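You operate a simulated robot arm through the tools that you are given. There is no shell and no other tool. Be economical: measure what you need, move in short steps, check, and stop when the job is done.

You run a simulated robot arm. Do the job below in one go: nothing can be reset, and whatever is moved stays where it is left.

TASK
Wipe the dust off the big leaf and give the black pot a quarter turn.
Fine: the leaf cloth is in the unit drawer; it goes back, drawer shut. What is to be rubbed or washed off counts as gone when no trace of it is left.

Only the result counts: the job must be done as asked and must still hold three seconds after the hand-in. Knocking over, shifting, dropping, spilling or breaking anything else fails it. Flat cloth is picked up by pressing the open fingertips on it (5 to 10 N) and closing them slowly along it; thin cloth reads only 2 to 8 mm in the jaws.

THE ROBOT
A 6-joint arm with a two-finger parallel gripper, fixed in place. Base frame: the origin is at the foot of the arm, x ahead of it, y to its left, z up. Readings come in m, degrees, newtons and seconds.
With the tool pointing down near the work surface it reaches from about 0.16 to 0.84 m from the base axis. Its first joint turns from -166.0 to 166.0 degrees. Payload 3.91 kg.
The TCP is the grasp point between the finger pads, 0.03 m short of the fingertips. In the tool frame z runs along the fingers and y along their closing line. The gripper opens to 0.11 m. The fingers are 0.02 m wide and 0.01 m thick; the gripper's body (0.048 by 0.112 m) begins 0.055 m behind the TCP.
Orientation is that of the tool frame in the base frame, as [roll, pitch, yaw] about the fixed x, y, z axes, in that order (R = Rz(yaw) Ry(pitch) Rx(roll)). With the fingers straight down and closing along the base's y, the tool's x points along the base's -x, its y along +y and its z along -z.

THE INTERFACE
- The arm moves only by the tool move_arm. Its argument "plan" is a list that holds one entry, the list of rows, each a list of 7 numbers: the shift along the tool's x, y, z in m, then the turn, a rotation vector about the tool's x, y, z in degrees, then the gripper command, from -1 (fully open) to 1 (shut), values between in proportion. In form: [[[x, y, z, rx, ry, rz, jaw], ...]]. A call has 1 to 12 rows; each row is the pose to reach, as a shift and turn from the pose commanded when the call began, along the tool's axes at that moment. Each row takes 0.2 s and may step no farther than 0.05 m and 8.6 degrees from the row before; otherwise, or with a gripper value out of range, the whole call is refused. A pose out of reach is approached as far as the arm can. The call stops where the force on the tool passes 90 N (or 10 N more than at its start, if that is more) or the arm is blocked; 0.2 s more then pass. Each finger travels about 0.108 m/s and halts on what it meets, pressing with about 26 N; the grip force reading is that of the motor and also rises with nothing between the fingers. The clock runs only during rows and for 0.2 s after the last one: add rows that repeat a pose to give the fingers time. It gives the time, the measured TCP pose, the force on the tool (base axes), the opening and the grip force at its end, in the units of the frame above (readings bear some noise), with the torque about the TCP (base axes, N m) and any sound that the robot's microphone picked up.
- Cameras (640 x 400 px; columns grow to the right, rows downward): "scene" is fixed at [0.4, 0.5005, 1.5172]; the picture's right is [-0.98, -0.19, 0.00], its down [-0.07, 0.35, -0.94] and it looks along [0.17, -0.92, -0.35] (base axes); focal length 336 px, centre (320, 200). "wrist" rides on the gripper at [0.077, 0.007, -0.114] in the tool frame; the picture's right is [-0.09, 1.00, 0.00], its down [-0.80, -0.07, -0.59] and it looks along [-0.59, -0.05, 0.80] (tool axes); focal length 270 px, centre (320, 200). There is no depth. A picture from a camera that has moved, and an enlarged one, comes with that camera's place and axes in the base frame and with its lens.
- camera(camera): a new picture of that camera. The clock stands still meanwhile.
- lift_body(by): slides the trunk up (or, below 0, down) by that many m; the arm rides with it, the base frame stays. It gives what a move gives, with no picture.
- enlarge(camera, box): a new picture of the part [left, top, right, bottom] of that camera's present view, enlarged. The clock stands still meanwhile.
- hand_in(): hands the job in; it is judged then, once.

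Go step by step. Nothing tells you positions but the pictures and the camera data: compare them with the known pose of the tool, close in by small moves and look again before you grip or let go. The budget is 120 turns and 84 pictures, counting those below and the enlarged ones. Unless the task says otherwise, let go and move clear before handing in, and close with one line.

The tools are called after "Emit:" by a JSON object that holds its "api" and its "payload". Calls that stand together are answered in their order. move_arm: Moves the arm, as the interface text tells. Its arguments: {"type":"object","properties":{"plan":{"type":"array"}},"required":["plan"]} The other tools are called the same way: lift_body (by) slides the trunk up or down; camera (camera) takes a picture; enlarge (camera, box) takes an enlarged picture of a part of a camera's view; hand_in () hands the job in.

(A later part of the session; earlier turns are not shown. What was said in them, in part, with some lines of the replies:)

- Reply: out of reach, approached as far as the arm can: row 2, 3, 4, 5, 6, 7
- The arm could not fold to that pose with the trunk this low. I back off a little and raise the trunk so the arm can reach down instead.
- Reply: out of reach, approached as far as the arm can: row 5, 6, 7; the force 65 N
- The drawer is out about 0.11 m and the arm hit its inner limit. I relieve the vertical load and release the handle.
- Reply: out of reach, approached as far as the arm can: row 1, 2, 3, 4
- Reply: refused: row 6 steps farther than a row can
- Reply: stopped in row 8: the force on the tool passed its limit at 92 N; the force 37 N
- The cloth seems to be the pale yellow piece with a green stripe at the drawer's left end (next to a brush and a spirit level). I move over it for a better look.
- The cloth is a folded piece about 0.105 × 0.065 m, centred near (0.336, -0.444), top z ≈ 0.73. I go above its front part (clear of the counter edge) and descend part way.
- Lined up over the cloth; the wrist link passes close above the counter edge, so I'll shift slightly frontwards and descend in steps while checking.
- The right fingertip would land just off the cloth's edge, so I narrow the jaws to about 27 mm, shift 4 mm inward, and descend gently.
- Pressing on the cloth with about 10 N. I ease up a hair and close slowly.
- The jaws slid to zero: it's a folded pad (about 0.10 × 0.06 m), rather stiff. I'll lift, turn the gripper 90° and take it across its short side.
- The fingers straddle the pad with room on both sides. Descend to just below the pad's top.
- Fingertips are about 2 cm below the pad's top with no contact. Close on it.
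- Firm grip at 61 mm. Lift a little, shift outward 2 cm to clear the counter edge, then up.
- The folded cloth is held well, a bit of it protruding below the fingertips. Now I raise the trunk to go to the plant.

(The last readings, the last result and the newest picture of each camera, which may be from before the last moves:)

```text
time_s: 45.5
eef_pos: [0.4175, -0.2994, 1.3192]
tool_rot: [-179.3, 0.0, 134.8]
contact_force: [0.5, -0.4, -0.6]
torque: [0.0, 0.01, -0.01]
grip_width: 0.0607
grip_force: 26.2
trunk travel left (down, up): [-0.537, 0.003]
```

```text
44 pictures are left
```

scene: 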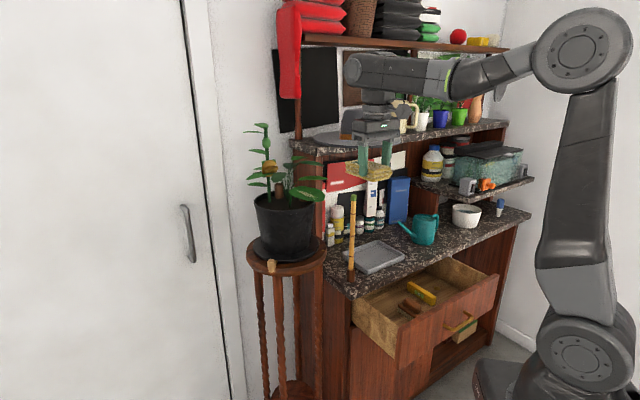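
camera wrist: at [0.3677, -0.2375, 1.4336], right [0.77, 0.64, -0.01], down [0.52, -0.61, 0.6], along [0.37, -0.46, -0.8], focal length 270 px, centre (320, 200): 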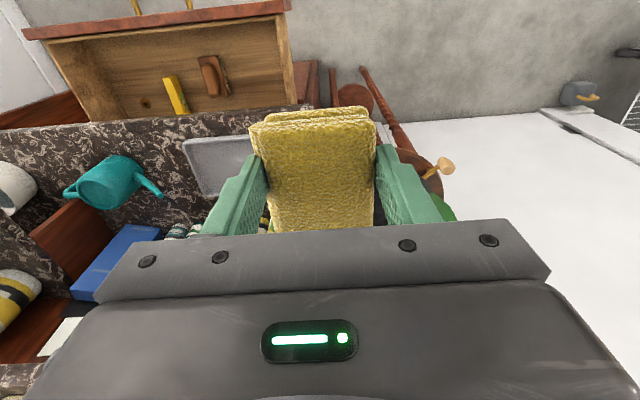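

I yaw the tool back by 45° (so the free end of the cloth points away from the base) and move toward the plant to see the leaf.

Emit:
{"api": "move_arm", "payload": {"plan": [[[-0.015, 0.015, 0, 0, 0, -7.5, 1], [-0.03, 0.03, 0, 0, 0, -15, 1], [-0.046, 0.046, 0, 0, 0, -22.5, 1], [-0.062, 0.062, 0, 0, 0, -30, 1], [-0.078, 0.078, 0, 0, 0, -37.5, 1], [-0.092, 0.092, 0, 0, 0, -45, 1], [-0.092, 0.092, 0, 0, 0, -45, 1]]]}}

Emit:
{"api": "camera", "payload": {"camera": "wrist"}}

Emit:
{"api": "enlarge", "payload": {"camera": "scene", "box": [230, 100, 390, 220]}}

```text
time_s: 47.1
eef_pos: [0.5462, -0.3018, 1.3172]
tool_rot: [-179.4, -0.5, -180.0]
contact_force: [1.2, 0.7, -0.3]
torque: [0.01, 0.0, 0.01]
grip_width: 0.0608
grip_force: 25.8
trunk travel left (down, up): [-0.537, 0.003]
```

```text
43 pictures are left
camera wrist: at [0.4695, -0.291, 1.4313], right [0.09, 1.0, -0.01], down [0.81, -0.07, 0.59], along [0.59, -0.06, -0.81], focal length 270 px, centre (320, 200)
```

wrist: 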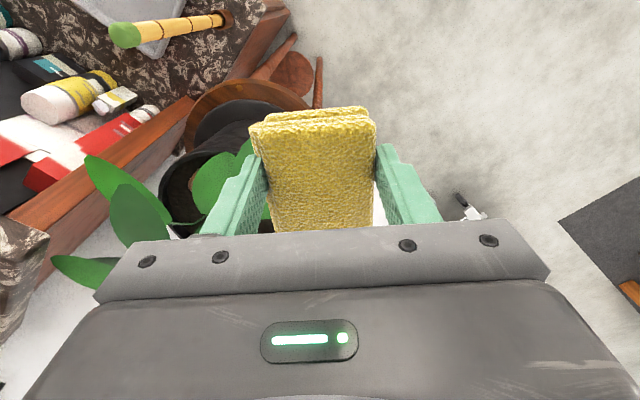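

```text
3.33 times, centred on (310, 160) of scene
camera zoom: at [0.4, 0.5005, 1.5172], right [-0.98, -0.19, 0.0], down [-0.07, 0.35, -0.94], along [0.17, -0.92, -0.35], focal length 1121 px, centre (353, 333)
```

zoom: 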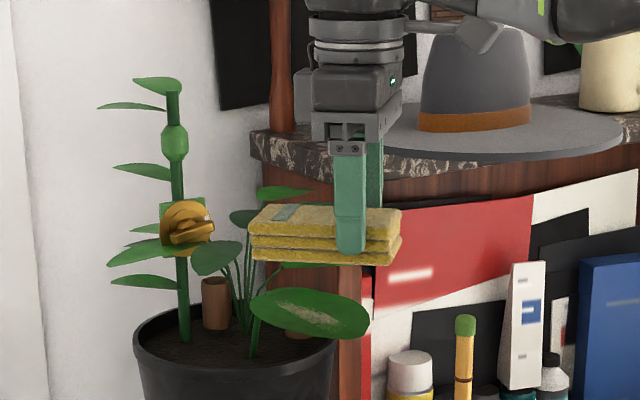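

The dusty big leaf triangulates to about (0.61, -0.42, 1.185). I shift sideways to uncover it in the wrist view.

Emit:
{"api": "move_arm", "payload": {"plan": [[[0, 0.03, 0, 0, 0, 0, 1], [-0.02, 0.06, 0, 0, 0, 0, 1], [-0.04, 0.08, 0, 0, 0, 0, 1], [-0.05, 0.08, 0, 0, 0, 0, 1]]]}}

Emit:
{"api": "camera", "payload": {"camera": "wrist"}}

```text
time_s: 48.1
eef_pos: [0.5975, -0.2212, 1.3153]
tool_rot: [-179.5, -0.5, 179.9]
contact_force: [-0.5, 0.4, 0.0]
torque: [0.01, 0.03, 0.01]
grip_width: 0.0611
grip_force: 26.2
trunk travel left (down, up): [-0.537, 0.003]
```

```text
41 pictures are left
camera wrist: at [0.5205, -0.2119, 1.4303], right [0.09, 1.0, -0.01], down [0.81, -0.07, 0.59], along [0.59, -0.06, -0.81], focal length 270 px, centre (320, 200)
```

wrist: 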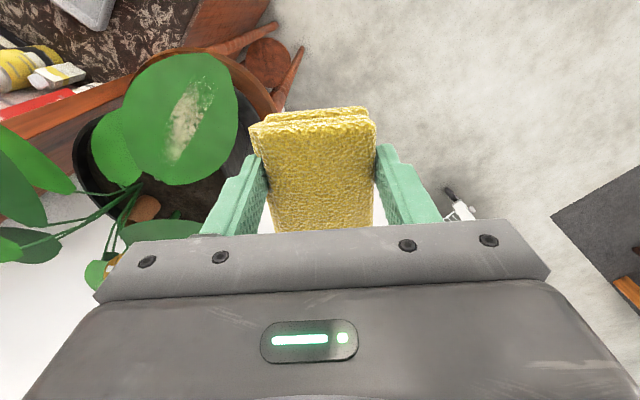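

The leaf is nearly horizontal at z ≈ 1.215, centre (0.588, -0.333); the dust streak runs from (0.62,-0.356) to (0.56,-0.304). I move the pad over it, then descend partway.

Emit:
{"api": "move_arm", "payload": {"plan": [[[0.02, -0.03, 0, 0, 0, 0, 1], [0.0375, -0.06, 0, 0, 0, 0, 1], [0.0375, -0.09, 0, 0, 0, 0, 1], [0.0375, -0.107, 0, 0, 0, 0, 1], [0.0375, -0.107, 0.02, 0, 0, 0, 1], [0.0375, -0.107, 0.035, 0, 0, 0, 1]]]}}

Emit:
{"api": "enlarge", "payload": {"camera": "scene", "box": [250, 110, 370, 200]}}

Emit:
{"api": "camera", "payload": {"camera": "wrist"}}

```text
time_s: 49.5
eef_pos: [0.5566, -0.3278, 1.2819]
tool_rot: [-179.5, -0.4, 179.9]
contact_force: [1.4, -0.1, -1.3]
torque: [0.0, 0.01, 0.01]
grip_width: 0.0609
grip_force: 26.1
trunk travel left (down, up): [-0.537, 0.003]
```

```text
4.44 times, centred on (310, 155) of scene
camera zoom: at [0.4, 0.5005, 1.5172], right [-0.98, -0.19, 0.0], down [-0.07, 0.35, -0.94], along [0.17, -0.92, -0.35], focal length 1495 px, centre (364, 400)
```

zoom: 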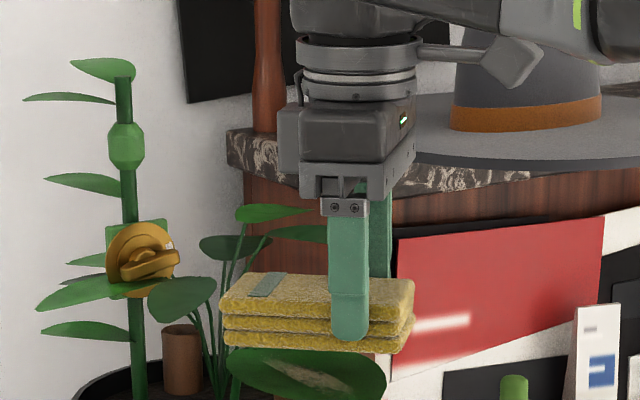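

```text
39 pictures are left
camera wrist: at [0.4812, -0.3177, 1.3962], right [0.09, 1.0, -0.01], down [0.81, -0.07, 0.59], along [0.59, -0.06, -0.81], focal length 270 px, centre (320, 200)
```

wrist: 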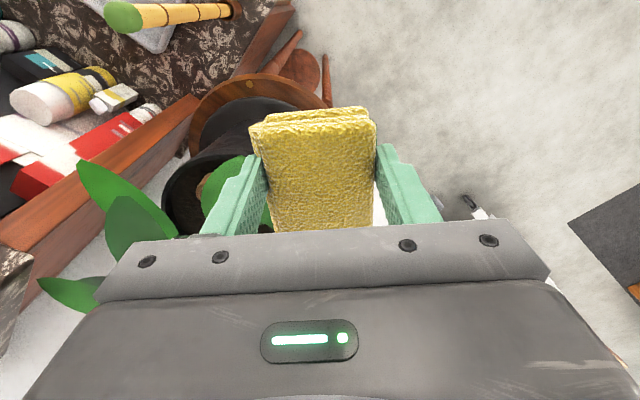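

Aligned over the leaf with about 2.5 cm to go. Descend gently and watch the force.

Emit:
{"api": "move_arm", "payload": {"plan": [[[0, 0, 0.01, 0, 0, 0, 1], [0, 0, 0.017, 0, 0, 0, 1], [0, 0, 0.022, 0, 0, 0, 1], [0, 0, 0.025, 0, 0, 0, 1]]]}}

Emit:
{"api": "enlarge", "payload": {"camera": "scene", "box": [270, 150, 350, 210]}}

```text
time_s: 50.5
eef_pos: [0.5574, -0.3282, 1.2577]
tool_rot: [-179.5, -0.4, 179.8]
contact_force: [-0.2, -0.5, -0.7]
torque: [-0.01, 0.0, 0.01]
grip_width: 0.0611
grip_force: 26.0
trunk travel left (down, up): [-0.537, 0.003]
```

```text
6.67 times, centred on (310, 180) of scene
camera zoom: at [0.4, 0.5005, 1.5172], right [-0.98, -0.19, 0.0], down [-0.07, 0.35, -0.94], along [0.17, -0.92, -0.35], focal length 2242 px, centre (387, 333)
```

zoom: 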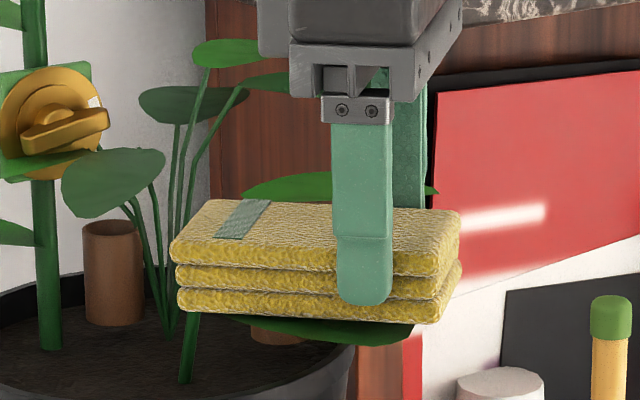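

Emit:
{"api": "move_arm", "payload": {"plan": [[[0, 0, 0.002, 0, 0, 0, 1], [0, 0, 0.004, 0, 0, 0, 1], [0, 0, 0.006, 0, 0, 0, 1]]]}}

```text
time_s: 51.3
eef_pos: [0.557, -0.3279, 1.2514]
tool_rot: [-179.6, -0.3, 179.8]
contact_force: [0.3, -0.1, 4.7]
torque: [0.12, -0.38, -0.03]
grip_width: 0.061
grip_force: 26.2
trunk travel left (down, up): [-0.537, 0.003]
```

Contact at about 5 N, mostly at the pad's far end. Rub back and forth along x with small y offsets.

Emit:
{"api": "move_arm", "payload": {"plan": [[[0.02, 0, 0, 0, 0, 0, 1], [0.04, 0, 0, 0, 0, 0, 1], [0.06, 0, 0, 0, 0, 0, 1], [0.06, -0.015, 0, 0, 0, 0, 1], [0.04, -0.015, 0, 0, 0, 0, 1], [0.02, -0.015, 0, 0, 0, 0, 1], [0, -0.015, 0, 0, 0, 0, 1], [0, 0.01, 0, 0, 0, 0, 1], [0.03, 0.01, 0, 0, 0, 0, 1], [0.06, 0.01, 0, 0, 0, 0, 1]]]}}

Emit:
{"api": "enlarge", "payload": {"camera": "scene", "box": [270, 150, 350, 210]}}

```text
time_s: 53.5
eef_pos: [0.4955, -0.3155, 1.2522]
tool_rot: [-179.7, -0.4, 179.9]
contact_force: [-3.2, 1.9, 12.0]
torque: [0.02, -0.62, 0.07]
grip_width: 0.0607
grip_force: 26.3
trunk travel left (down, up): [-0.537, 0.003]
```

```text
6.67 times, centred on (310, 180) of scene
camera zoom: at [0.4, 0.5005, 1.5172], right [-0.98, -0.19, 0.0], down [-0.07, 0.35, -0.94], along [0.17, -0.92, -0.35], focal length 2242 px, centre (387, 333)
```

zoom: 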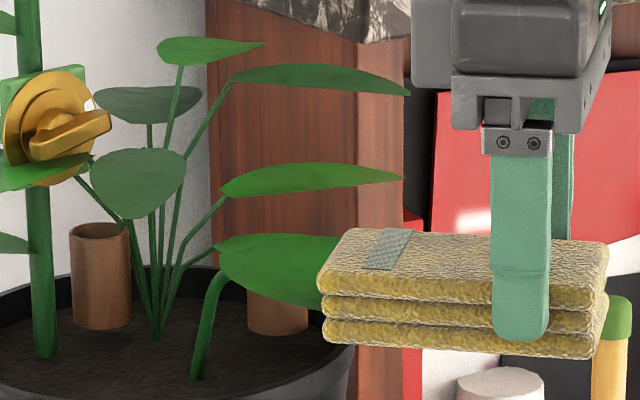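

The visible part looks clean. Lift away and inspect the leaf.

Emit:
{"api": "move_arm", "payload": {"plan": [[[0, 0, -0.03, 0, 0, 0, 1], [-0.03, 0.03, -0.065, 0, 0, 0, 1], [-0.06, 0.06, -0.065, 0, 0, 0, 1], [-0.1, 0.09, -0.065, 0, 0, 0, 1]]]}}

Emit:
{"api": "enlarge", "payload": {"camera": "wrist", "box": [60, 20, 300, 220]}}

Emit:
{"api": "enlarge", "payload": {"camera": "scene", "box": [270, 150, 350, 210]}}

```text
refused: row 2 steps farther than a row can; nothing moved
```

```text
2.00 times, centred on (180, 120) of wrist
camera zoom: at [0.4204, -0.3068, 1.3658], right [0.09, 1.0, -0.01], down [0.81, -0.07, 0.59], along [0.58, -0.06, -0.81], focal length 541 px, centre (600, 360)
```

zoom: 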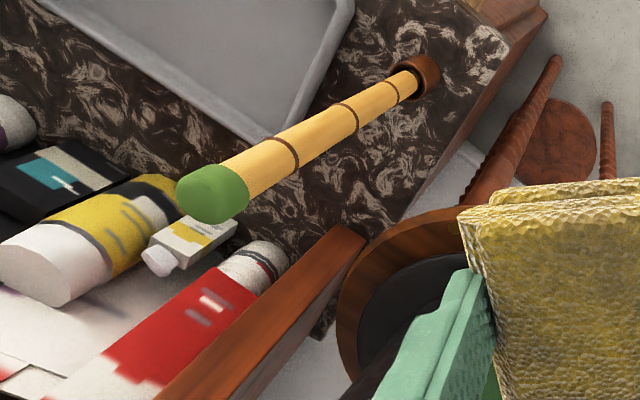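

```text
6.67 times, centred on (310, 180) of scene
camera zoom: at [0.4, 0.5005, 1.5172], right [-0.98, -0.19, 0.0], down [-0.07, 0.35, -0.94], along [0.17, -0.92, -0.35], focal length 2242 px, centre (387, 333)
```

zoom: 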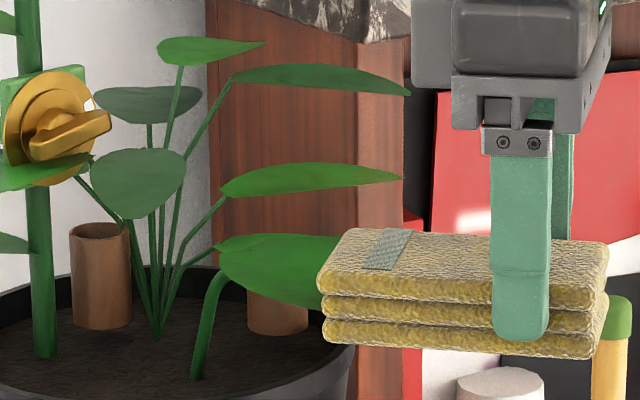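

Emit:
{"api": "move_arm", "payload": {"plan": [[[0, 0, -0.03, 0, 0, 0, 1], [0, 0, -0.065, 0, 0, 0, 1], [-0.03, 0.03, -0.065, 0, 0, 0, 1], [-0.06, 0.06, -0.065, 0, 0, 0, 1], [-0.09, 0.09, -0.065, 0, 0, 0, 1], [-0.1, 0.095, -0.065, 0, 0, 0, 1]]]}}

Emit:
{"api": "enlarge", "payload": {"camera": "wrist", "box": [60, 20, 300, 220]}}

Emit:
{"api": "enlarge", "payload": {"camera": "scene", "box": [270, 150, 350, 210]}}

```text
time_s: 54.9
eef_pos: [0.5988, -0.2221, 1.3149]
tool_rot: [-179.5, -0.5, 179.9]
contact_force: [0.6, 0.0, 0.1]
torque: [0.02, 0.01, 0.0]
grip_width: 0.0608
grip_force: 25.7
trunk travel left (down, up): [-0.537, 0.003]
```

```text
2.00 times, centred on (180, 120) of wrist
camera zoom: at [0.522, -0.2125, 1.4286], right [0.09, 1.0, -0.01], down [0.81, -0.07, 0.59], along [0.59, -0.06, -0.81], focal length 541 px, centre (600, 360)
```

zoom: 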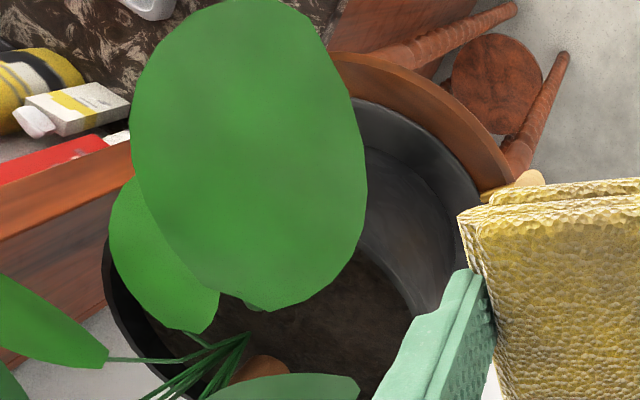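

```text
6.67 times, centred on (310, 180) of scene
camera zoom: at [0.4, 0.5005, 1.5172], right [-0.98, -0.19, 0.0], down [-0.07, 0.35, -0.94], along [0.17, -0.92, -0.35], focal length 2242 px, centre (387, 333)
```

zoom: 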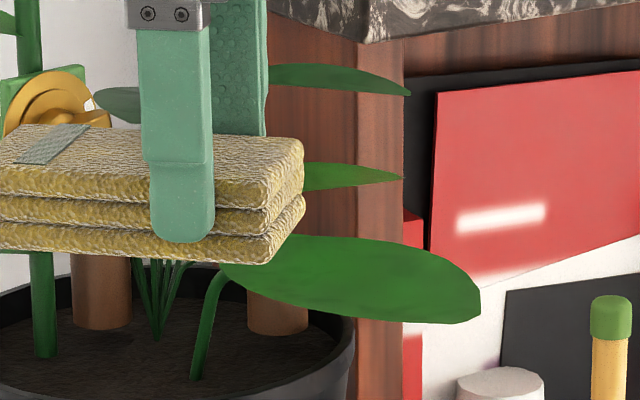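

The leaf is spotless in both views. Now bring the cloth back over the drawer by the reverse path.

Emit:
{"api": "move_arm", "payload": {"plan": [[[0.03, -0.012, 0, 0, 0, 7.5, 1], [0.06, -0.025, 0, 0, 0, 15, 1], [0.09, -0.038, 0, 0, 0, 22.5, 1], [0.12, -0.051, 0, 0, 0, 30, 1], [0.15, -0.064, 0, 0, 0, 37.5, 1], [0.181, -0.077, 0, 0, 0, 45, 1], [0.208, -0.104, 0, 0, 0, 45, 1], [0.235, -0.131, 0, 0, 0, 45, 1], [0.262, -0.158, 0, 0, 0, 45, 1], [0.289, -0.185, 0, 0, 0, 45, 1], [0.289, -0.185, 0, 0, 0, 45, 1]]]}}

Emit:
{"api": "lift_body", "payload": {"by": -0.35}}

Emit:
{"api": "camera", "payload": {"camera": "wrist"}}

```text
time_s: 57.3
eef_pos: [0.3089, -0.4072, 1.3197]
tool_rot: [-179.2, 0.1, 135.0]
contact_force: [-0.6, 0.2, -0.7]
torque: [-0.02, -0.01, 0.0]
grip_width: 0.0611
grip_force: 26.3
trunk travel left (down, up): [-0.537, 0.003]
```

```text
time_s: 60.7
eef_pos: [0.3082, -0.4086, 0.9696]
tool_rot: [-179.4, 0.0, 134.9]
contact_force: [0.4, 0.7, -0.1]
torque: [0.01, 0.0, -0.02]
grip_width: 0.0609
grip_force: 25.7
trunk travel left (down, up): [-0.187, 0.353]
```

```text
32 pictures are left
camera wrist: at [0.2598, -0.3446, 1.0825], right [0.77, 0.64, -0.01], down [0.52, -0.61, 0.6], along [0.38, -0.46, -0.8], focal length 270 px, centre (320, 200)
```

wrist: 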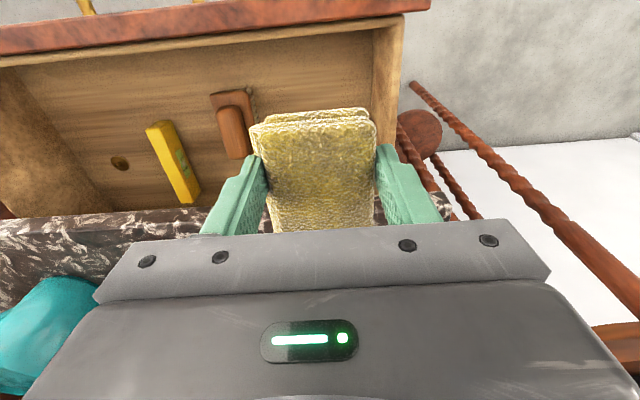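

Lower the cloth into the drawer along the way it came out.

Emit:
{"api": "move_arm", "payload": {"plan": [[[0, 0, 0.04, 0, 0, 0, 1], [0, 0, 0.08, 0, 0, 0, 1], [0, 0, 0.12, 0, 0, 0, 1], [-0.008, 0, 0.155, 0, 0, 0, 1], [-0.02, 0, 0.185, 0, 0, 0, 1], [-0.022, 0, 0.205, 0, 0, 0, 1], [-0.022, 0, 0.215, 0, 0, 0, 1], [-0.022, 0, 0.219, 0, 0, 0, 1]]]}}

```text
time_s: 62.5
eef_pos: [0.3225, -0.4231, 0.749]
tool_rot: [-179.4, 0.1, 134.9]
contact_force: [0.6, 0.0, 0.4]
torque: [0.02, 0.02, -0.02]
grip_width: 0.0613
grip_force: 26.4
trunk travel left (down, up): [-0.187, 0.353]
```

Emit:
{"api": "move_arm", "payload": {"plan": [[[0, 0, 0.0015, 0, 0, 0, 0.9], [0, 0, 0.0015, 0, 0, 0, 0.2], [0, 0, 0.0015, 0, 0, 0, -0.2], [0, 0, 0.0015, 0, 0, 0, -0.5], [0, 0, 0.0015, 0, 0, 0, -0.5], [0.002, 0, -0.03, 0, 0, 0, -0.5], [0.004, 0, -0.07, 0, 0, 0, -0.5], [0.005, 0, -0.11, 0, 0, 0, -0.5], [0.005, 0, -0.15, 0, 0, 0, -0.5], [0.005, 0, -0.19, 0, 0, 0, -0.5]]]}}

Emit:
{"api": "camera", "payload": {"camera": "wrist"}}

```text
time_s: 64.7
eef_pos: [0.321, -0.4197, 0.9402]
tool_rot: [-179.4, 0.0, 134.8]
contact_force: [-0.1, 0.1, -0.4]
torque: [0.05, -0.01, -0.02]
grip_width: 0.0825
grip_force: 0.2
trunk travel left (down, up): [-0.187, 0.353]
```

```text
31 pictures are left
camera wrist: at [0.2718, -0.3572, 1.0545], right [0.77, 0.64, -0.01], down [0.52, -0.61, 0.6], along [0.38, -0.46, -0.8], focal length 270 px, centre (320, 200)
```

wrist: 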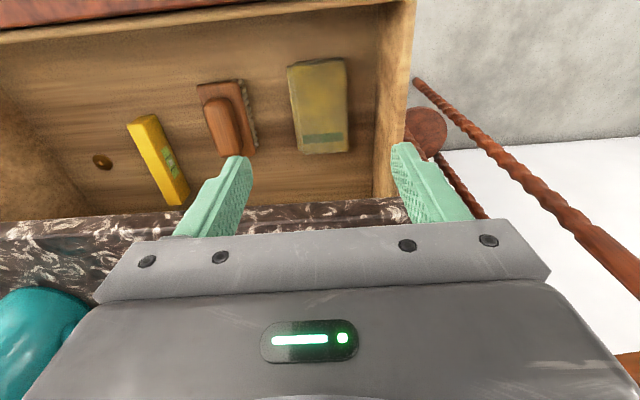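

The cloth lies in the drawer again. Next I close the jaws and move out in front of the handle to push the drawer shut.

Emit:
{"api": "move_arm", "payload": {"plan": [[[0.024, -0.02, 0, 0, 0, 0, 0], [0.048, -0.042, 0, 0, 0, 0, 1], [0.072, -0.063, 0, 0, 0, 0, 1], [0.096, -0.085, 0, 0, 0, 0, 1], [0.12, -0.106, 0, 0, 0, 0, 1], [0.144, -0.127, 0, 0, 0, 0, 1], [0.168, -0.149, 0, 0, 0, 0, 1], [0.192, -0.17, 0, 0, 0, 0, 1], [0.192, -0.17, 0, 0, 0, 0, 1]]]}}

Emit:
{"api": "camera", "payload": {"camera": "wrist"}}

```text
time_s: 66.7
eef_pos: [0.0629, -0.4038, 0.9421]
tool_rot: [-179.2, 0.1, 135.0]
contact_force: [0.2, 1.3, -1.1]
torque: [-0.03, -0.02, 0.0]
grip_width: 0.0001
grip_force: 26.2
trunk travel left (down, up): [-0.187, 0.353]
```

```text
30 pictures are left
camera wrist: at [0.015, -0.3412, 1.0557], right [0.77, 0.64, -0.01], down [0.52, -0.61, 0.6], along [0.38, -0.46, -0.8], focal length 270 px, centre (320, 200)
```

wrist: 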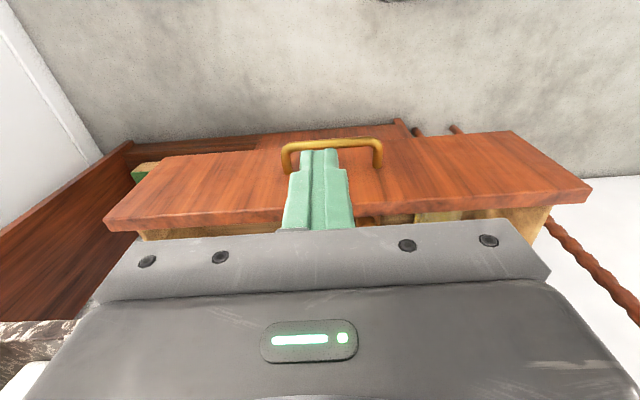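

The handle is about 6 cm inward of the fingertip line. Lower to handle height and push inward most of the way.

Emit:
{"api": "move_arm", "payload": {"plan": [[[0, 0.012, 0.04, 0, 0, 0, 1], [0, 0.012, 0.08, 0, 0, 0, 1], [0, 0.012, 0.12, 0, 0, 0, 1], [0, 0.012, 0.158, 0, 0, 0, 1], [-0.03, 0.012, 0.158, 0, 0, 0, 1], [-0.05, 0.012, 0.158, 0, 0, 0, 1], [-0.07, 0.012, 0.158, 0, 0, 0, 1], [-0.09, 0.012, 0.158, 0, 0, 0, 1], [-0.11, 0.012, 0.158, 0, 0, 0, 1], [-0.13, 0.012, 0.158, 0, 0, 0, 1], [-0.15, 0.012, 0.158, 0, 0, 0, 1]]]}}

Emit:
{"api": "camera", "payload": {"camera": "wrist"}}

```text
time_s: 69.1
eef_pos: [0.1785, -0.5013, 0.7835]
tool_rot: [-179.4, 0.0, 135.0]
contact_force: [0.2, 0.9, -0.4]
torque: [0.0, -0.03, -0.02]
grip_width: 0.0003
grip_force: 26.1
trunk travel left (down, up): [-0.187, 0.353]
```

```text
29 pictures are left
camera wrist: at [0.1287, -0.4393, 0.897], right [0.77, 0.64, -0.01], down [0.52, -0.61, 0.6], along [0.38, -0.46, -0.8], focal length 270 px, centre (320, 200)
```

wrist: 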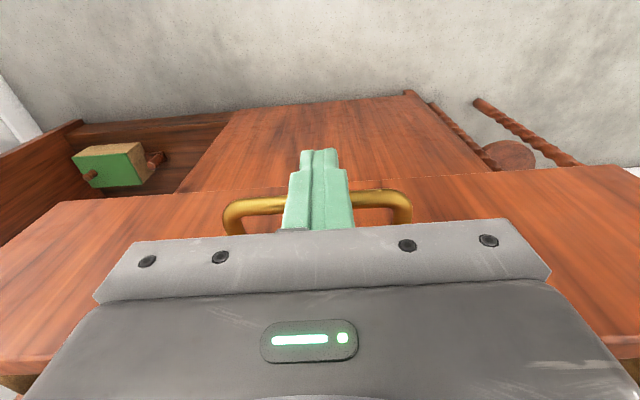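

The drawer is following. I tilt the tool 25° outward to stay clear of the counter edge and push the remaining ~10 cm.

Emit:
{"api": "move_arm", "payload": {"plan": [[[0.005, 0, 0.001, 0, -8.4, 0, 1], [0.009, 0, 0.002, 0, -16.8, 0, 1], [0.013, 0, 0.003, 0, -25, 0, 1], [-0.007, 0, 0.003, 0, -25, 0, 1], [-0.027, 0, 0.003, 0, -25, 0, 1], [-0.047, 0, 0.003, 0, -25, 0, 1], [-0.067, 0, 0.003, 0, -25, 0, 1], [-0.08, 0, 0.003, 0, -25, 0, 1], [-0.088, 0, 0.003, 0, -25, 0, 1]]]}}

Emit:
{"api": "enlarge", "payload": {"camera": "scene", "box": [340, 230, 480, 340]}}

```text
time_s: 71.1
eef_pos: [0.2395, -0.5647, 0.7797]
tool_rot: [-179.2, 25.1, 135.3]
contact_force: [-0.5, 0.5, -0.3]
torque: [0.0, -0.03, 0.0]
grip_width: 0.0001
grip_force: 25.8
trunk travel left (down, up): [-0.187, 0.353]
```

```text
3.64 times, centred on (410, 285) of scene
camera zoom: at [0.4, 0.5005, 1.5172], right [-0.98, -0.19, 0.0], down [-0.07, 0.35, -0.94], along [0.17, -0.92, -0.35], focal length 1223 px, centre (-7, -109)
```

zoom: 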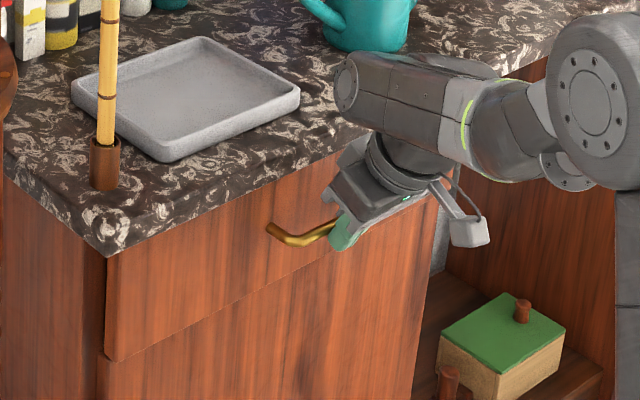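

Nearly shut. Push on in small steps until it resists.

Emit:
{"api": "move_arm", "payload": {"plan": [[[-0.0045, 0, 0.0021, 0, 0, 0, 1], [-0.009, 0, 0.0042, 0, 0, 0, 1], [-0.0135, 0, 0.0063, 0, 0, 0, 1], [-0.018, 0, 0.0084, 0, 0, 0, 1]]]}}

Emit:
{"api": "enlarge", "payload": {"camera": "scene", "box": [340, 230, 480, 340]}}

```text
time_s: 72.1
eef_pos: [0.2494, -0.5749, 0.7782]
tool_rot: [-179.5, 24.4, 134.9]
contact_force: [-44.7, 47.3, -4.1]
torque: [0.47, 1.1, -0.21]
grip_width: 0.0
grip_force: 26.2
trunk travel left (down, up): [-0.187, 0.353]
```

```text
3.64 times, centred on (410, 285) of scene
camera zoom: at [0.4, 0.5005, 1.5172], right [-0.98, -0.19, 0.0], down [-0.07, 0.35, -0.94], along [0.17, -0.92, -0.35], focal length 1223 px, centre (-7, -109)
```

zoom: 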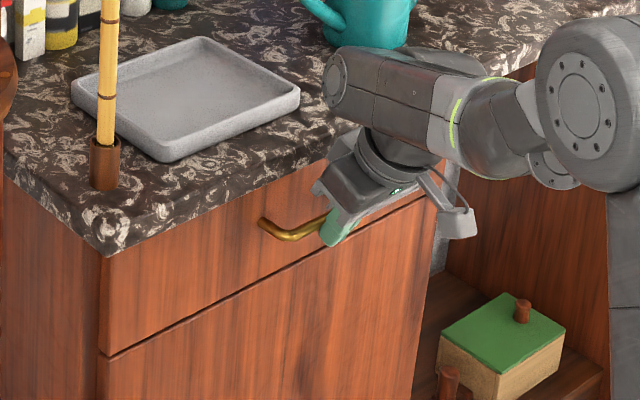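

The drawer is fully shut (flush, firm resistance). Back away, rise and straighten the tool.

Emit:
{"api": "move_arm", "payload": {"plan": [[[0.022, 0, -0.01, 0, 0, 0, 1], [0.045, 0, -0.021, 0, 0, 0, 1], [0.063, 0, -0.03, 0, 0, 0, 1], [0.05, 0, -0.057, 0, 8, 0, 1], [0.038, 0, -0.084, 0, 16, 0, 1], [0.025, 0, -0.111, 0, 24.4, 0, 1], [0.008, 0, -0.147, 0, 24.4, 0, 1], [-0.009, 0, -0.183, 0, 24.4, 0, 1]]]}}

Emit:
{"api": "lift_body", "payload": {"by": 0.35}}

Emit:
{"api": "camera", "payload": {"camera": "scene"}}

```text
time_s: 73.9
eef_pos: [0.2074, -0.531, 0.952]
tool_rot: [-179.5, 0.6, 134.9]
contact_force: [-0.1, 0.5, -1.0]
torque: [-0.01, 0.01, -0.02]
grip_width: 0.0
grip_force: 25.7
trunk travel left (down, up): [-0.187, 0.353]
```

```text
time_s: 77.4
eef_pos: [0.2074, -0.5314, 1.3007]
tool_rot: [-179.4, 0.7, 134.9]
contact_force: [-0.1, 0.7, -0.4]
torque: [-0.01, 0.02, -0.01]
grip_width: 0.0
grip_force: 25.8
trunk travel left (down, up): [-0.537, 0.003]
```

```text
26 pictures are left
```

scene: 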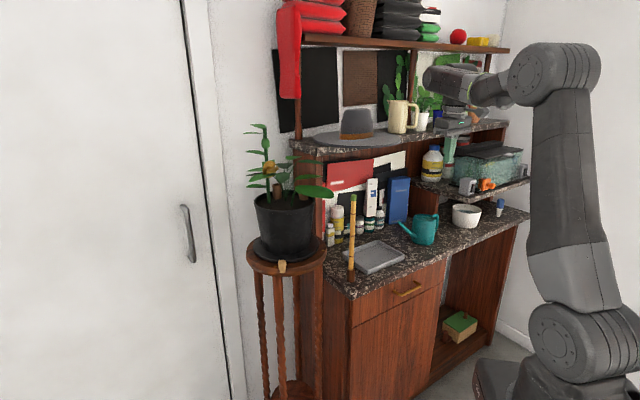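

The knob on the stand's rim has moved slightly (the plate under the pot is a turntable, nudged during wiping): it started at about (0.680, -0.278, 1.015). I move over to view the pot from above and measure the turntable.

Emit:
{"api": "move_arm", "payload": {"plan": [[[0.01, 0.045, 0, 0, 0, 0, 1], [0.02, 0.09, 0, 0, 0, 0, 1], [0.02, 0.135, 0, 0, 0, 0, 1], [0.02, 0.18, 0, 0, 0, 0, 1], [0.02, 0.225, 0, 0, 0, -7.5, 1], [0.02, 0.27, 0, 0, 0, -15, 1], [0.02, 0.307, 0, 0, 0, -22.5, 1], [0, 0.35, 0, 0, 0, -30, 1], [-0.02, 0.39, 0, 0, 0, -37.5, 1], [-0.035, 0.42, 0, 0, 0, -45, 1], [-0.05, 0.448, 0, 0, 0, -45, 1], [-0.05, 0.448, 0, 0, 0, -45, 1]]]}}

Emit:
{"api": "camera", "payload": {"camera": "wrist"}}

Emit:
{"api": "enlarge", "payload": {"camera": "scene", "box": [240, 190, 336, 280]}}

```text
time_s: 80.0
eef_pos: [0.5618, -0.2488, 1.2959]
tool_rot: [-179.1, 0.0, -180.0]
contact_force: [0.0, 0.7, -0.4]
torque: [0.01, -0.03, 0.0]
grip_width: 0.0
grip_force: 26.4
trunk travel left (down, up): [-0.537, 0.003]
```

```text
25 pictures are left
camera wrist: at [0.484, -0.2386, 1.4094], right [0.09, 1.0, -0.02], down [0.8, -0.06, 0.6], along [0.59, -0.07, -0.8], focal length 270 px, centre (320, 200)
```

wrist: 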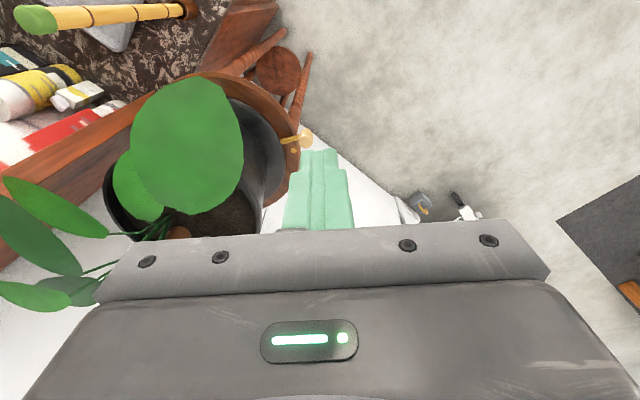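

```text
4.44 times, centred on (288, 235) of scene
camera zoom: at [0.4, 0.5005, 1.5172], right [-0.98, -0.19, 0.0], down [-0.07, 0.35, -0.94], along [0.17, -0.92, -0.35], focal length 1495 px, centre (462, 44)
```

zoom: 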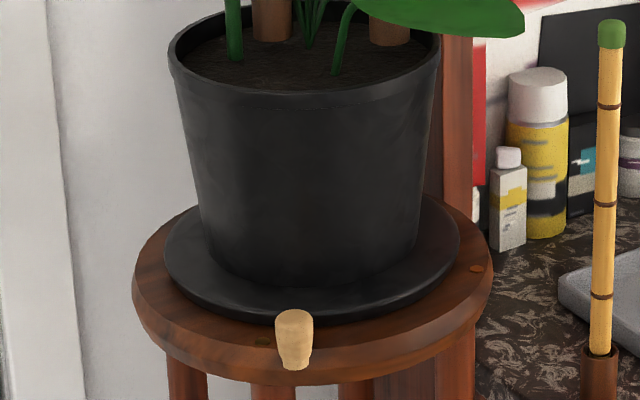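

Brass marks on the stand show the quarter turn: the knob began at the front mark (90°) and the second mark is at 180° (toward the unit); the turntable centre is about (0.678, -0.414), and the knob is now at about 102°. I'll push the knob round with closed fingers from a 45°-tilted tool, and first retreat and tilt.

Emit:
{"api": "move_arm", "payload": {"plan": [[[-0.006, 0.018, 0, 7.5, 0, 0, 1], [-0.012, 0.036, 0, 15, 0, 0, 1], [-0.019, 0.054, 0, 22.5, 0, 0, 1], [-0.025, 0.073, 0.015, 30, 0, 0, 1], [-0.031, 0.091, 0.03, 37.5, 0, 0, 1], [-0.038, 0.109, 0.046, 45, 0, 0, 1], [-0.038, 0.109, 0.046, 45, 0, 0, 1]]]}}

```text
time_s: 81.6
eef_pos: [0.5957, -0.1421, 1.2472]
tool_rot: [-134.0, 0.0, -180.0]
contact_force: [0.8, -1.1, -0.2]
torque: [0.04, 0.01, 0.0]
grip_width: 0.0
grip_force: 26.1
trunk travel left (down, up): [-0.537, 0.003]
```

Emit:
{"api": "move_arm", "payload": {"plan": [[[-0.01, 0.014, 0.022, 0, -3.6, -3.5, 1], [-0.021, 0.028, 0.044, 0, -7.2, -7, 1], [-0.032, 0.041, 0.066, 0, -10.8, -10.4, 1], [-0.042, 0.055, 0.088, 0, -14.4, -13.9, 1], [-0.053, 0.069, 0.11, 0, -18, -17.4, 1], [-0.053, 0.069, 0.11, 0, -18, -17.4, 1]]]}}

Emit:
{"api": "camera", "payload": {"camera": "wrist"}}

Emit:
{"api": "enlarge", "payload": {"camera": "scene", "box": [220, 150, 380, 290]}}

```text
time_s: 83.0
eef_pos: [0.6501, -0.1723, 1.1209]
tool_rot: [-134.1, 0.0, -155.0]
contact_force: [-0.1, 0.2, -0.5]
torque: [-0.04, -0.01, 0.01]
grip_width: 0.0
grip_force: 26.1
trunk travel left (down, up): [-0.537, 0.003]
```

```text
23 pictures are left
camera wrist: at [0.5433, -0.1232, 1.1956], right [-0.21, 0.67, -0.72], down [0.57, 0.68, 0.46], along [0.8, -0.31, -0.52], focal length 270 px, centre (320, 200)
```

wrist: 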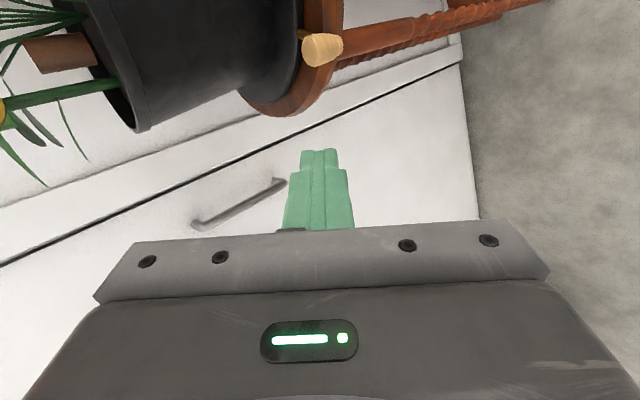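

```text
2.86 times, centred on (300, 220) of scene
camera zoom: at [0.4, 0.5005, 1.5172], right [-0.98, -0.19, 0.0], down [-0.07, 0.35, -0.94], along [0.17, -0.92, -0.35], focal length 961 px, centre (377, 143)
```

zoom: 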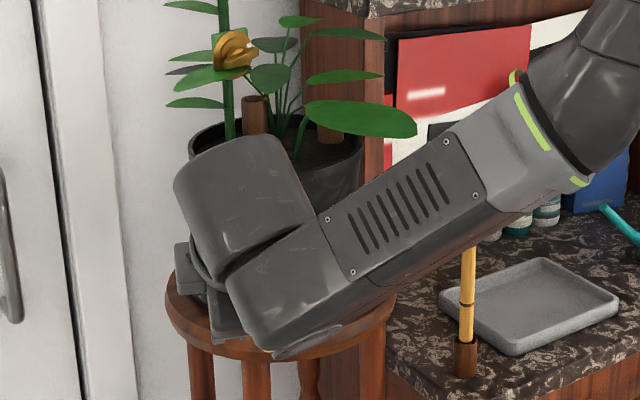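

The knob measures at (0.653, -0.280), matching. Advance along the tool axis to a spot just beside it on its +x side.

Emit:
{"api": "move_arm", "payload": {"plan": [[[0, 0, 0.03, 0, 0, 0, 1], [0, 0, 0.06, 0, 0, 0, 1], [0, 0, 0.09, 0, 0, 0, 1], [0, 0, 0.115, 0, 0, 0, 1]]]}}

Emit:
{"api": "camera", "payload": {"camera": "wrist"}}

```text
time_s: 84.0
eef_pos: [0.6843, -0.2474, 1.0419]
tool_rot: [-134.2, 0.0, -155.1]
contact_force: [0.0, -0.5, 0.2]
torque: [-0.03, 0.0, -0.02]
grip_width: 0.0002
grip_force: 26.2
trunk travel left (down, up): [-0.537, 0.003]
```

```text
21 pictures are left
camera wrist: at [0.5778, -0.1995, 1.1161], right [-0.21, 0.67, -0.72], down [0.57, 0.68, 0.47], along [0.8, -0.31, -0.52], focal length 270 px, centre (320, 200)
```

wrist: 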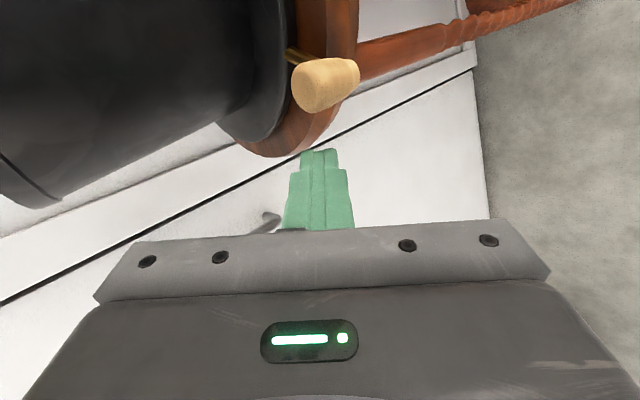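

The fingertip sits beside the knob, on its far side. I start pushing along the arc about the turntable's centre and check after the first part.

Emit:
{"api": "move_arm", "payload": {"plan": [[[0.0137, -0.0011, 0.0069, 0, 0, 0, 1], [0.0293, 0.0036, 0.0021, 0, 0, 0, 1], [0.0519, 0.0077, -0.0022, 0, 0, 0, 1], [0.0757, 0.0092, -0.0037, 0, 0, 0, 1]]]}}

Emit:
{"api": "camera", "payload": {"camera": "wrist"}}

Emit:
{"api": "enlarge", "payload": {"camera": "scene", "box": [220, 120, 380, 290]}}

```text
time_s: 85.0
eef_pos: [0.6117, -0.2711, 1.0378]
tool_rot: [-134.1, 0.1, -155.0]
contact_force: [-0.8, -0.5, -0.3]
torque: [0.02, 0.0, 0.0]
grip_width: 0.0001
grip_force: 26.7
trunk travel left (down, up): [-0.537, 0.003]
```

```text
20 pictures are left
camera wrist: at [0.5053, -0.2231, 1.1125], right [-0.21, 0.67, -0.72], down [0.57, 0.68, 0.47], along [0.8, -0.31, -0.52], focal length 270 px, centre (320, 200)
```

wrist: 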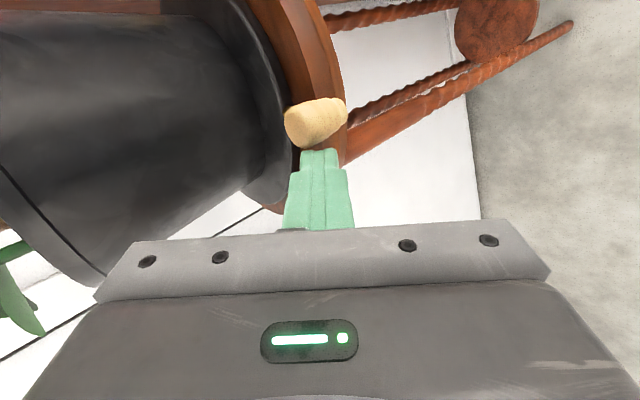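

```text
2.35 times, centred on (300, 205) of scene
camera zoom: at [0.4, 0.5005, 1.5172], right [-0.98, -0.19, 0.0], down [-0.07, 0.35, -0.94], along [0.17, -0.92, -0.35], focal length 791 px, centre (367, 188)
```

zoom: 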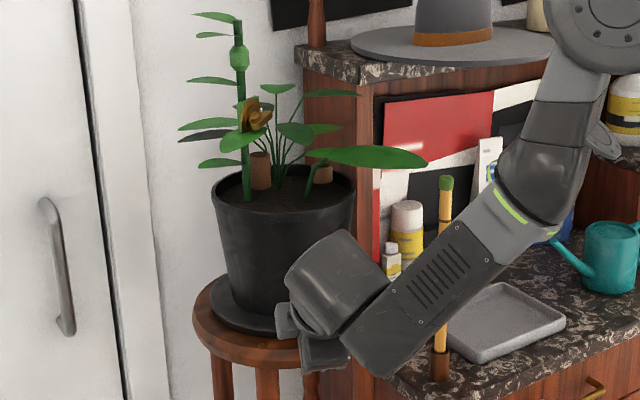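

The pot turns smoothly with the knob. Continue along the arc.

Emit:
{"api": "move_arm", "payload": {"plan": [[[0.0236, -0.0015, 0.0015, 0, 0, 0, 1], [0.0465, -0.0057, 0.0059, 0, 0, 0, 1], [0.068, -0.0128, 0.0131, 0, 0, 0, 1]]]}}

Emit:
{"api": "camera", "payload": {"camera": "wrist"}}

Emit:
{"api": "enlarge", "payload": {"camera": "scene", "box": [220, 120, 380, 290]}}

```text
time_s: 85.8
eef_pos: [0.5586, -0.3167, 1.0389]
tool_rot: [-134.2, 0.0, -155.1]
contact_force: [-0.9, 0.6, -1.0]
torque: [0.0, 0.04, -0.01]
grip_width: 0.0
grip_force: 26.1
trunk travel left (down, up): [-0.537, 0.003]
```

```text
18 pictures are left
camera wrist: at [0.4515, -0.2676, 1.1122], right [-0.21, 0.67, -0.71], down [0.57, 0.68, 0.47], along [0.8, -0.31, -0.52], focal length 270 px, centre (320, 200)
```

wrist: 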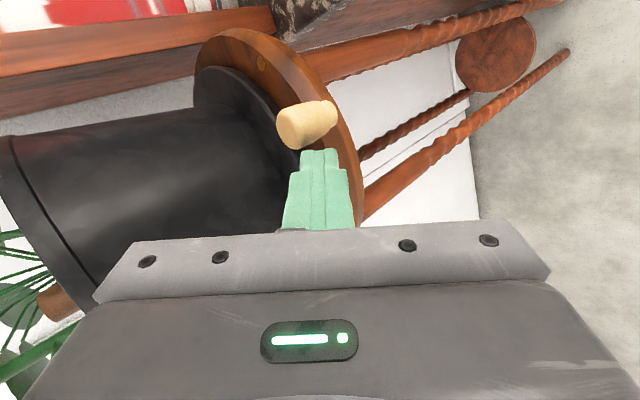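

```text
2.35 times, centred on (300, 205) of scene
camera zoom: at [0.4, 0.5005, 1.5172], right [-0.98, -0.19, 0.0], down [-0.07, 0.35, -0.94], along [0.17, -0.92, -0.35], focal length 791 px, centre (367, 188)
```

zoom: 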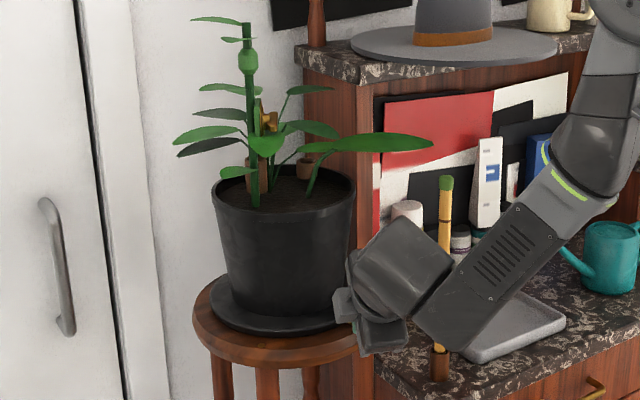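

The second brass mark is visible ahead at (0.556, -0.416); the knob is at about 153°. Continue to about 171°.

Emit:
{"api": "move_arm", "payload": {"plan": [[[0.0202, -0.009, 0.0093, 0, 0, 0, 1], [0.0339, -0.0182, 0.0188, 0, 0, 0, 1]]]}}

Emit:
{"api": "camera", "payload": {"camera": "wrist"}}

Emit:
{"api": "enlarge", "payload": {"camera": "scene", "box": [260, 120, 380, 290]}}

```text
time_s: 86.4
eef_pos: [0.5394, -0.3541, 1.0381]
tool_rot: [-134.1, 0.1, -155.0]
contact_force: [-0.2, -0.3, 0.3]
torque: [0.02, 0.01, 0.02]
grip_width: 0.0001
grip_force: 25.6
trunk travel left (down, up): [-0.537, 0.003]
```

```text
16 pictures are left
camera wrist: at [0.4332, -0.3059, 1.1121], right [-0.21, 0.67, -0.72], down [0.57, 0.68, 0.47], along [0.8, -0.31, -0.52], focal length 270 px, centre (320, 200)
```

wrist: 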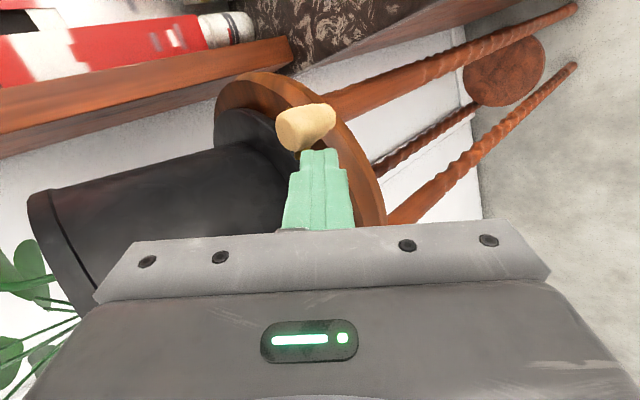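

```text
2.35 times, centred on (320, 205) of scene
camera zoom: at [0.4, 0.5005, 1.5172], right [-0.98, -0.19, 0.0], down [-0.07, 0.35, -0.94], along [0.17, -0.92, -0.35], focal length 791 px, centre (320, 188)
```

zoom: 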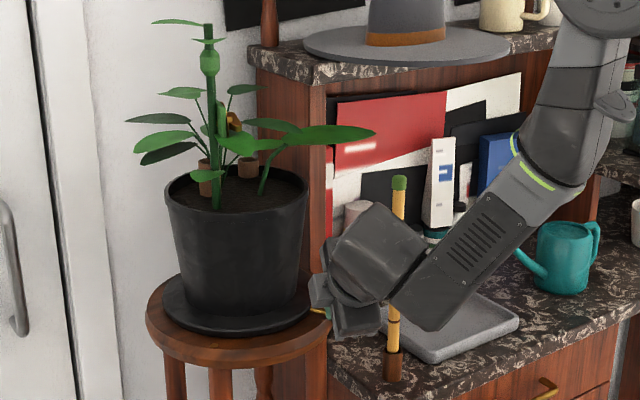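

Knob at about 170°. Push the final ~9.5° slowly.

Emit:
{"api": "move_arm", "payload": {"plan": [[[0.005, -0.0042, 0.0043, 0, 0, 0, 1], [0.0095, -0.0083, 0.0085, 0, 0, 0, 1], [0.0124, -0.0112, 0.0115, 0, 0, 0, 1], [0.0138, -0.0125, 0.0128, 0, 0, 0, 1], [0.0138, -0.0125, 0.0128, 0, 0, 0, 1]]]}}

Emit:
{"api": "camera", "payload": {"camera": "wrist"}}

```text
time_s: 87.6
eef_pos: [0.5331, -0.3765, 1.0382]
tool_rot: [-134.1, -0.1, -155.1]
contact_force: [1.1, 0.0, -0.3]
torque: [0.01, -0.04, 0.03]
grip_width: 0.0
grip_force: 26.4
trunk travel left (down, up): [-0.537, 0.003]
```

```text
14 pictures are left
camera wrist: at [0.4278, -0.3287, 1.1122], right [-0.21, 0.67, -0.72], down [0.57, 0.68, 0.46], along [0.8, -0.31, -0.52], focal length 270 px, centre (320, 200)
```

wrist: 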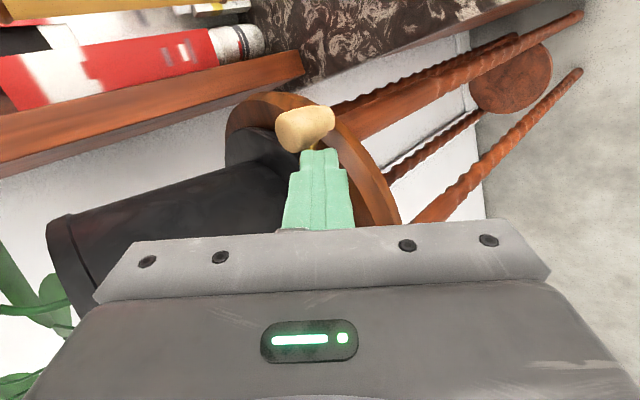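

The knob now measures at about 180°. Back off from it (away along +y, then up the tool axis) and check against the mark.

Emit:
{"api": "move_arm", "payload": {"plan": [[[0, 0.007, -0.007, 0, 0, 0, 1], [0, 0.01, -0.03, 0, 0, 0, 1], [0, 0.01, -0.07, 0, 0, 0, 1], [0, 0.01, -0.11, 0, 0, 0, 1], [0, 0.01, -0.15, 0, 0, 0, 1], [0, 0.01, -0.19, 0, 0, 0, 1], [0, 0.01, -0.19, 0, 0, 0, 1]]]}}

Emit:
{"api": "camera", "payload": {"camera": "wrist"}}

Emit:
{"api": "camera", "payload": {"camera": "scene"}}

```text
time_s: 89.2
eef_pos: [0.4743, -0.2483, 1.1629]
tool_rot: [-134.0, -0.1, -154.9]
contact_force: [-0.4, 0.9, 0.2]
torque: [0.01, -0.01, 0.02]
grip_width: 0.0
grip_force: 25.9
trunk travel left (down, up): [-0.537, 0.003]
```

```text
13 pictures are left
camera wrist: at [0.3679, -0.2006, 1.2376], right [-0.21, 0.67, -0.72], down [0.57, 0.68, 0.46], along [0.8, -0.31, -0.52], focal length 270 px, centre (320, 200)
```

wrist: 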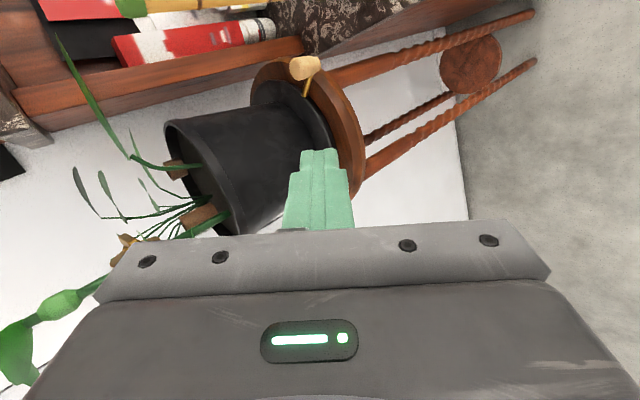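

```text
12 pictures are left
```

scene: 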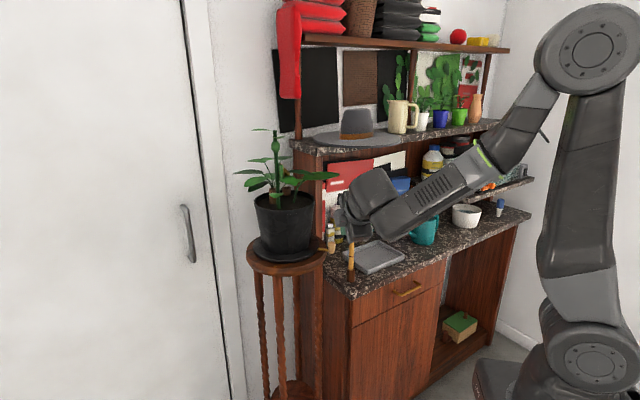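

Emit:
{"api": "enlarge", "payload": {"camera": "wrist", "box": [240, 30, 380, 120]}}

Emit:
{"api": "enlarge", "payload": {"camera": "scene", "box": [240, 190, 336, 280]}}

```text
4.44 times, centred on (310, 75) of wrist
camera zoom: at [0.3679, -0.2006, 1.2376], right [-0.21, 0.67, -0.72], down [0.57, 0.68, 0.46], along [0.8, -0.31, -0.52], focal length 1201 px, centre (364, 756)
```

zoom: 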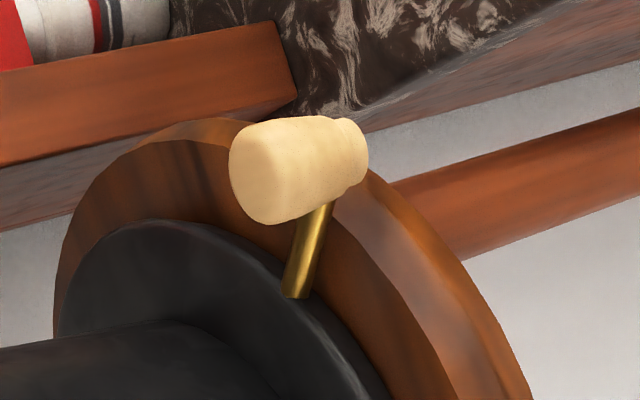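

```text
4.44 times, centred on (288, 235) of scene
camera zoom: at [0.4, 0.5005, 1.5172], right [-0.98, -0.19, 0.0], down [-0.07, 0.35, -0.94], along [0.17, -0.92, -0.35], focal length 1495 px, centre (462, 44)
```

zoom: 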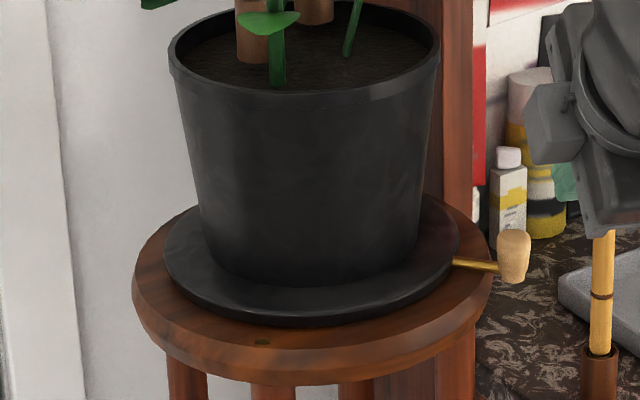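

The brass rod lies nearly over the second mark, but by my measurements it is perhaps 2–3° short. I'll go back along the same path and nudge it 6–7 mm further.

Emit:
{"api": "move_arm", "payload": {"plan": [[[0, 0, 0.04, 0, 0, 0, 1], [0, 0, 0.08, 0, 0, 0, 1], [0, 0, 0.12, 0, 0, 0, 1], [0, 0, 0.16, 0, 0, 0, 1], [0, -0.003, 0.183, 0, 0, 0, 1], [0, -0.01, 0.19, 0, 0, 0, 1], [0.0015, -0.0122, 0.1923, 0, 0, 0, 1], [0.0028, -0.0143, 0.1945, 0, 0, 0, 1], [0.0028, -0.0143, 0.1945, 0, 0, 0, 1]]]}}

Emit:
{"api": "move_arm", "payload": {"plan": [[[0, 0.007, -0.007, 0, 0, 0, 1], [0, 0.012, -0.03, 0, 0, 0, 1], [0, 0.012, -0.07, 0, 0, 0, 1], [0, 0.012, -0.11, 0, 0, 0, 1], [0, 0.012, -0.15, 0, 0, 0, 1], [0, 0.012, -0.19, 0, 0, 0, 1], [0, 0.012, -0.23, 0, 0, 0, 1]]]}}

Emit:
{"api": "enlarge", "payload": {"camera": "scene", "box": [240, 190, 336, 280]}}

Emit:
{"api": "camera", "payload": {"camera": "scene"}}

```text
time_s: 91.2
eef_pos: [0.5354, -0.3835, 1.0381]
tool_rot: [-134.1, -0.1, -155.0]
contact_force: [0.0, 0.2, 1.1]
torque: [0.0, -0.06, 0.0]
grip_width: 0.0
grip_force: 25.6
trunk travel left (down, up): [-0.537, 0.003]
```

```text
time_s: 92.8
eef_pos: [0.4581, -0.2276, 1.1886]
tool_rot: [-134.1, 0.0, -155.0]
contact_force: [-0.5, 0.3, -0.1]
torque: [0.02, 0.0, 0.03]
grip_width: 0.0
grip_force: 26.3
trunk travel left (down, up): [-0.537, 0.003]
```

```text
4.44 times, centred on (288, 235) of scene
camera zoom: at [0.4, 0.5005, 1.5172], right [-0.98, -0.19, 0.0], down [-0.07, 0.35, -0.94], along [0.17, -0.92, -0.35], focal length 1495 px, centre (462, 44)
```

zoom: 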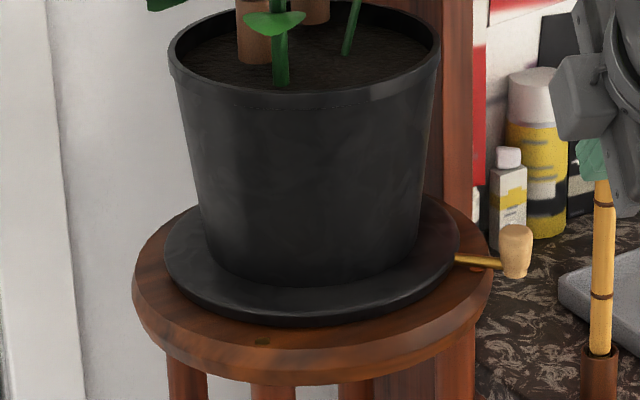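

```text
8 pictures are left
```

scene: 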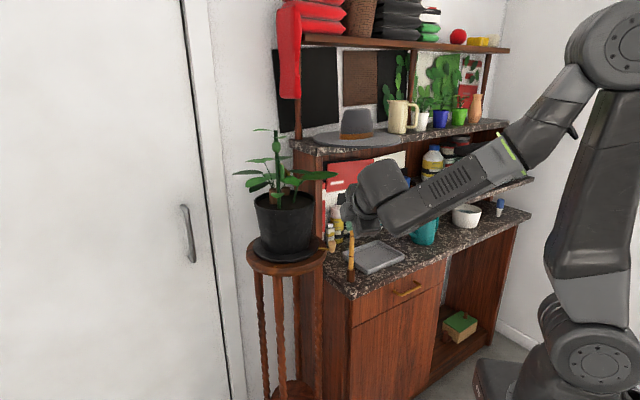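

The rod now sits right over the second mark (its edge just peeks out below, as expected for an aligned raised rod). The leaf is clean, the cloth is in the shut drawer and the arm is clear, so I hand in.

Emit:
{"api": "hand_in", "payload": {}}

```text
The job is handed in.
```

The big leaf is clean, the cloth is back in the shut drawer, and the black pot has been given a quarter turn, lined up with the second brass mark on its stand by my measurements. Part of that turn, about 12°, came from the pot nudging round while I wiped the leaf, so I counted the quarter turn from where it originally stood.
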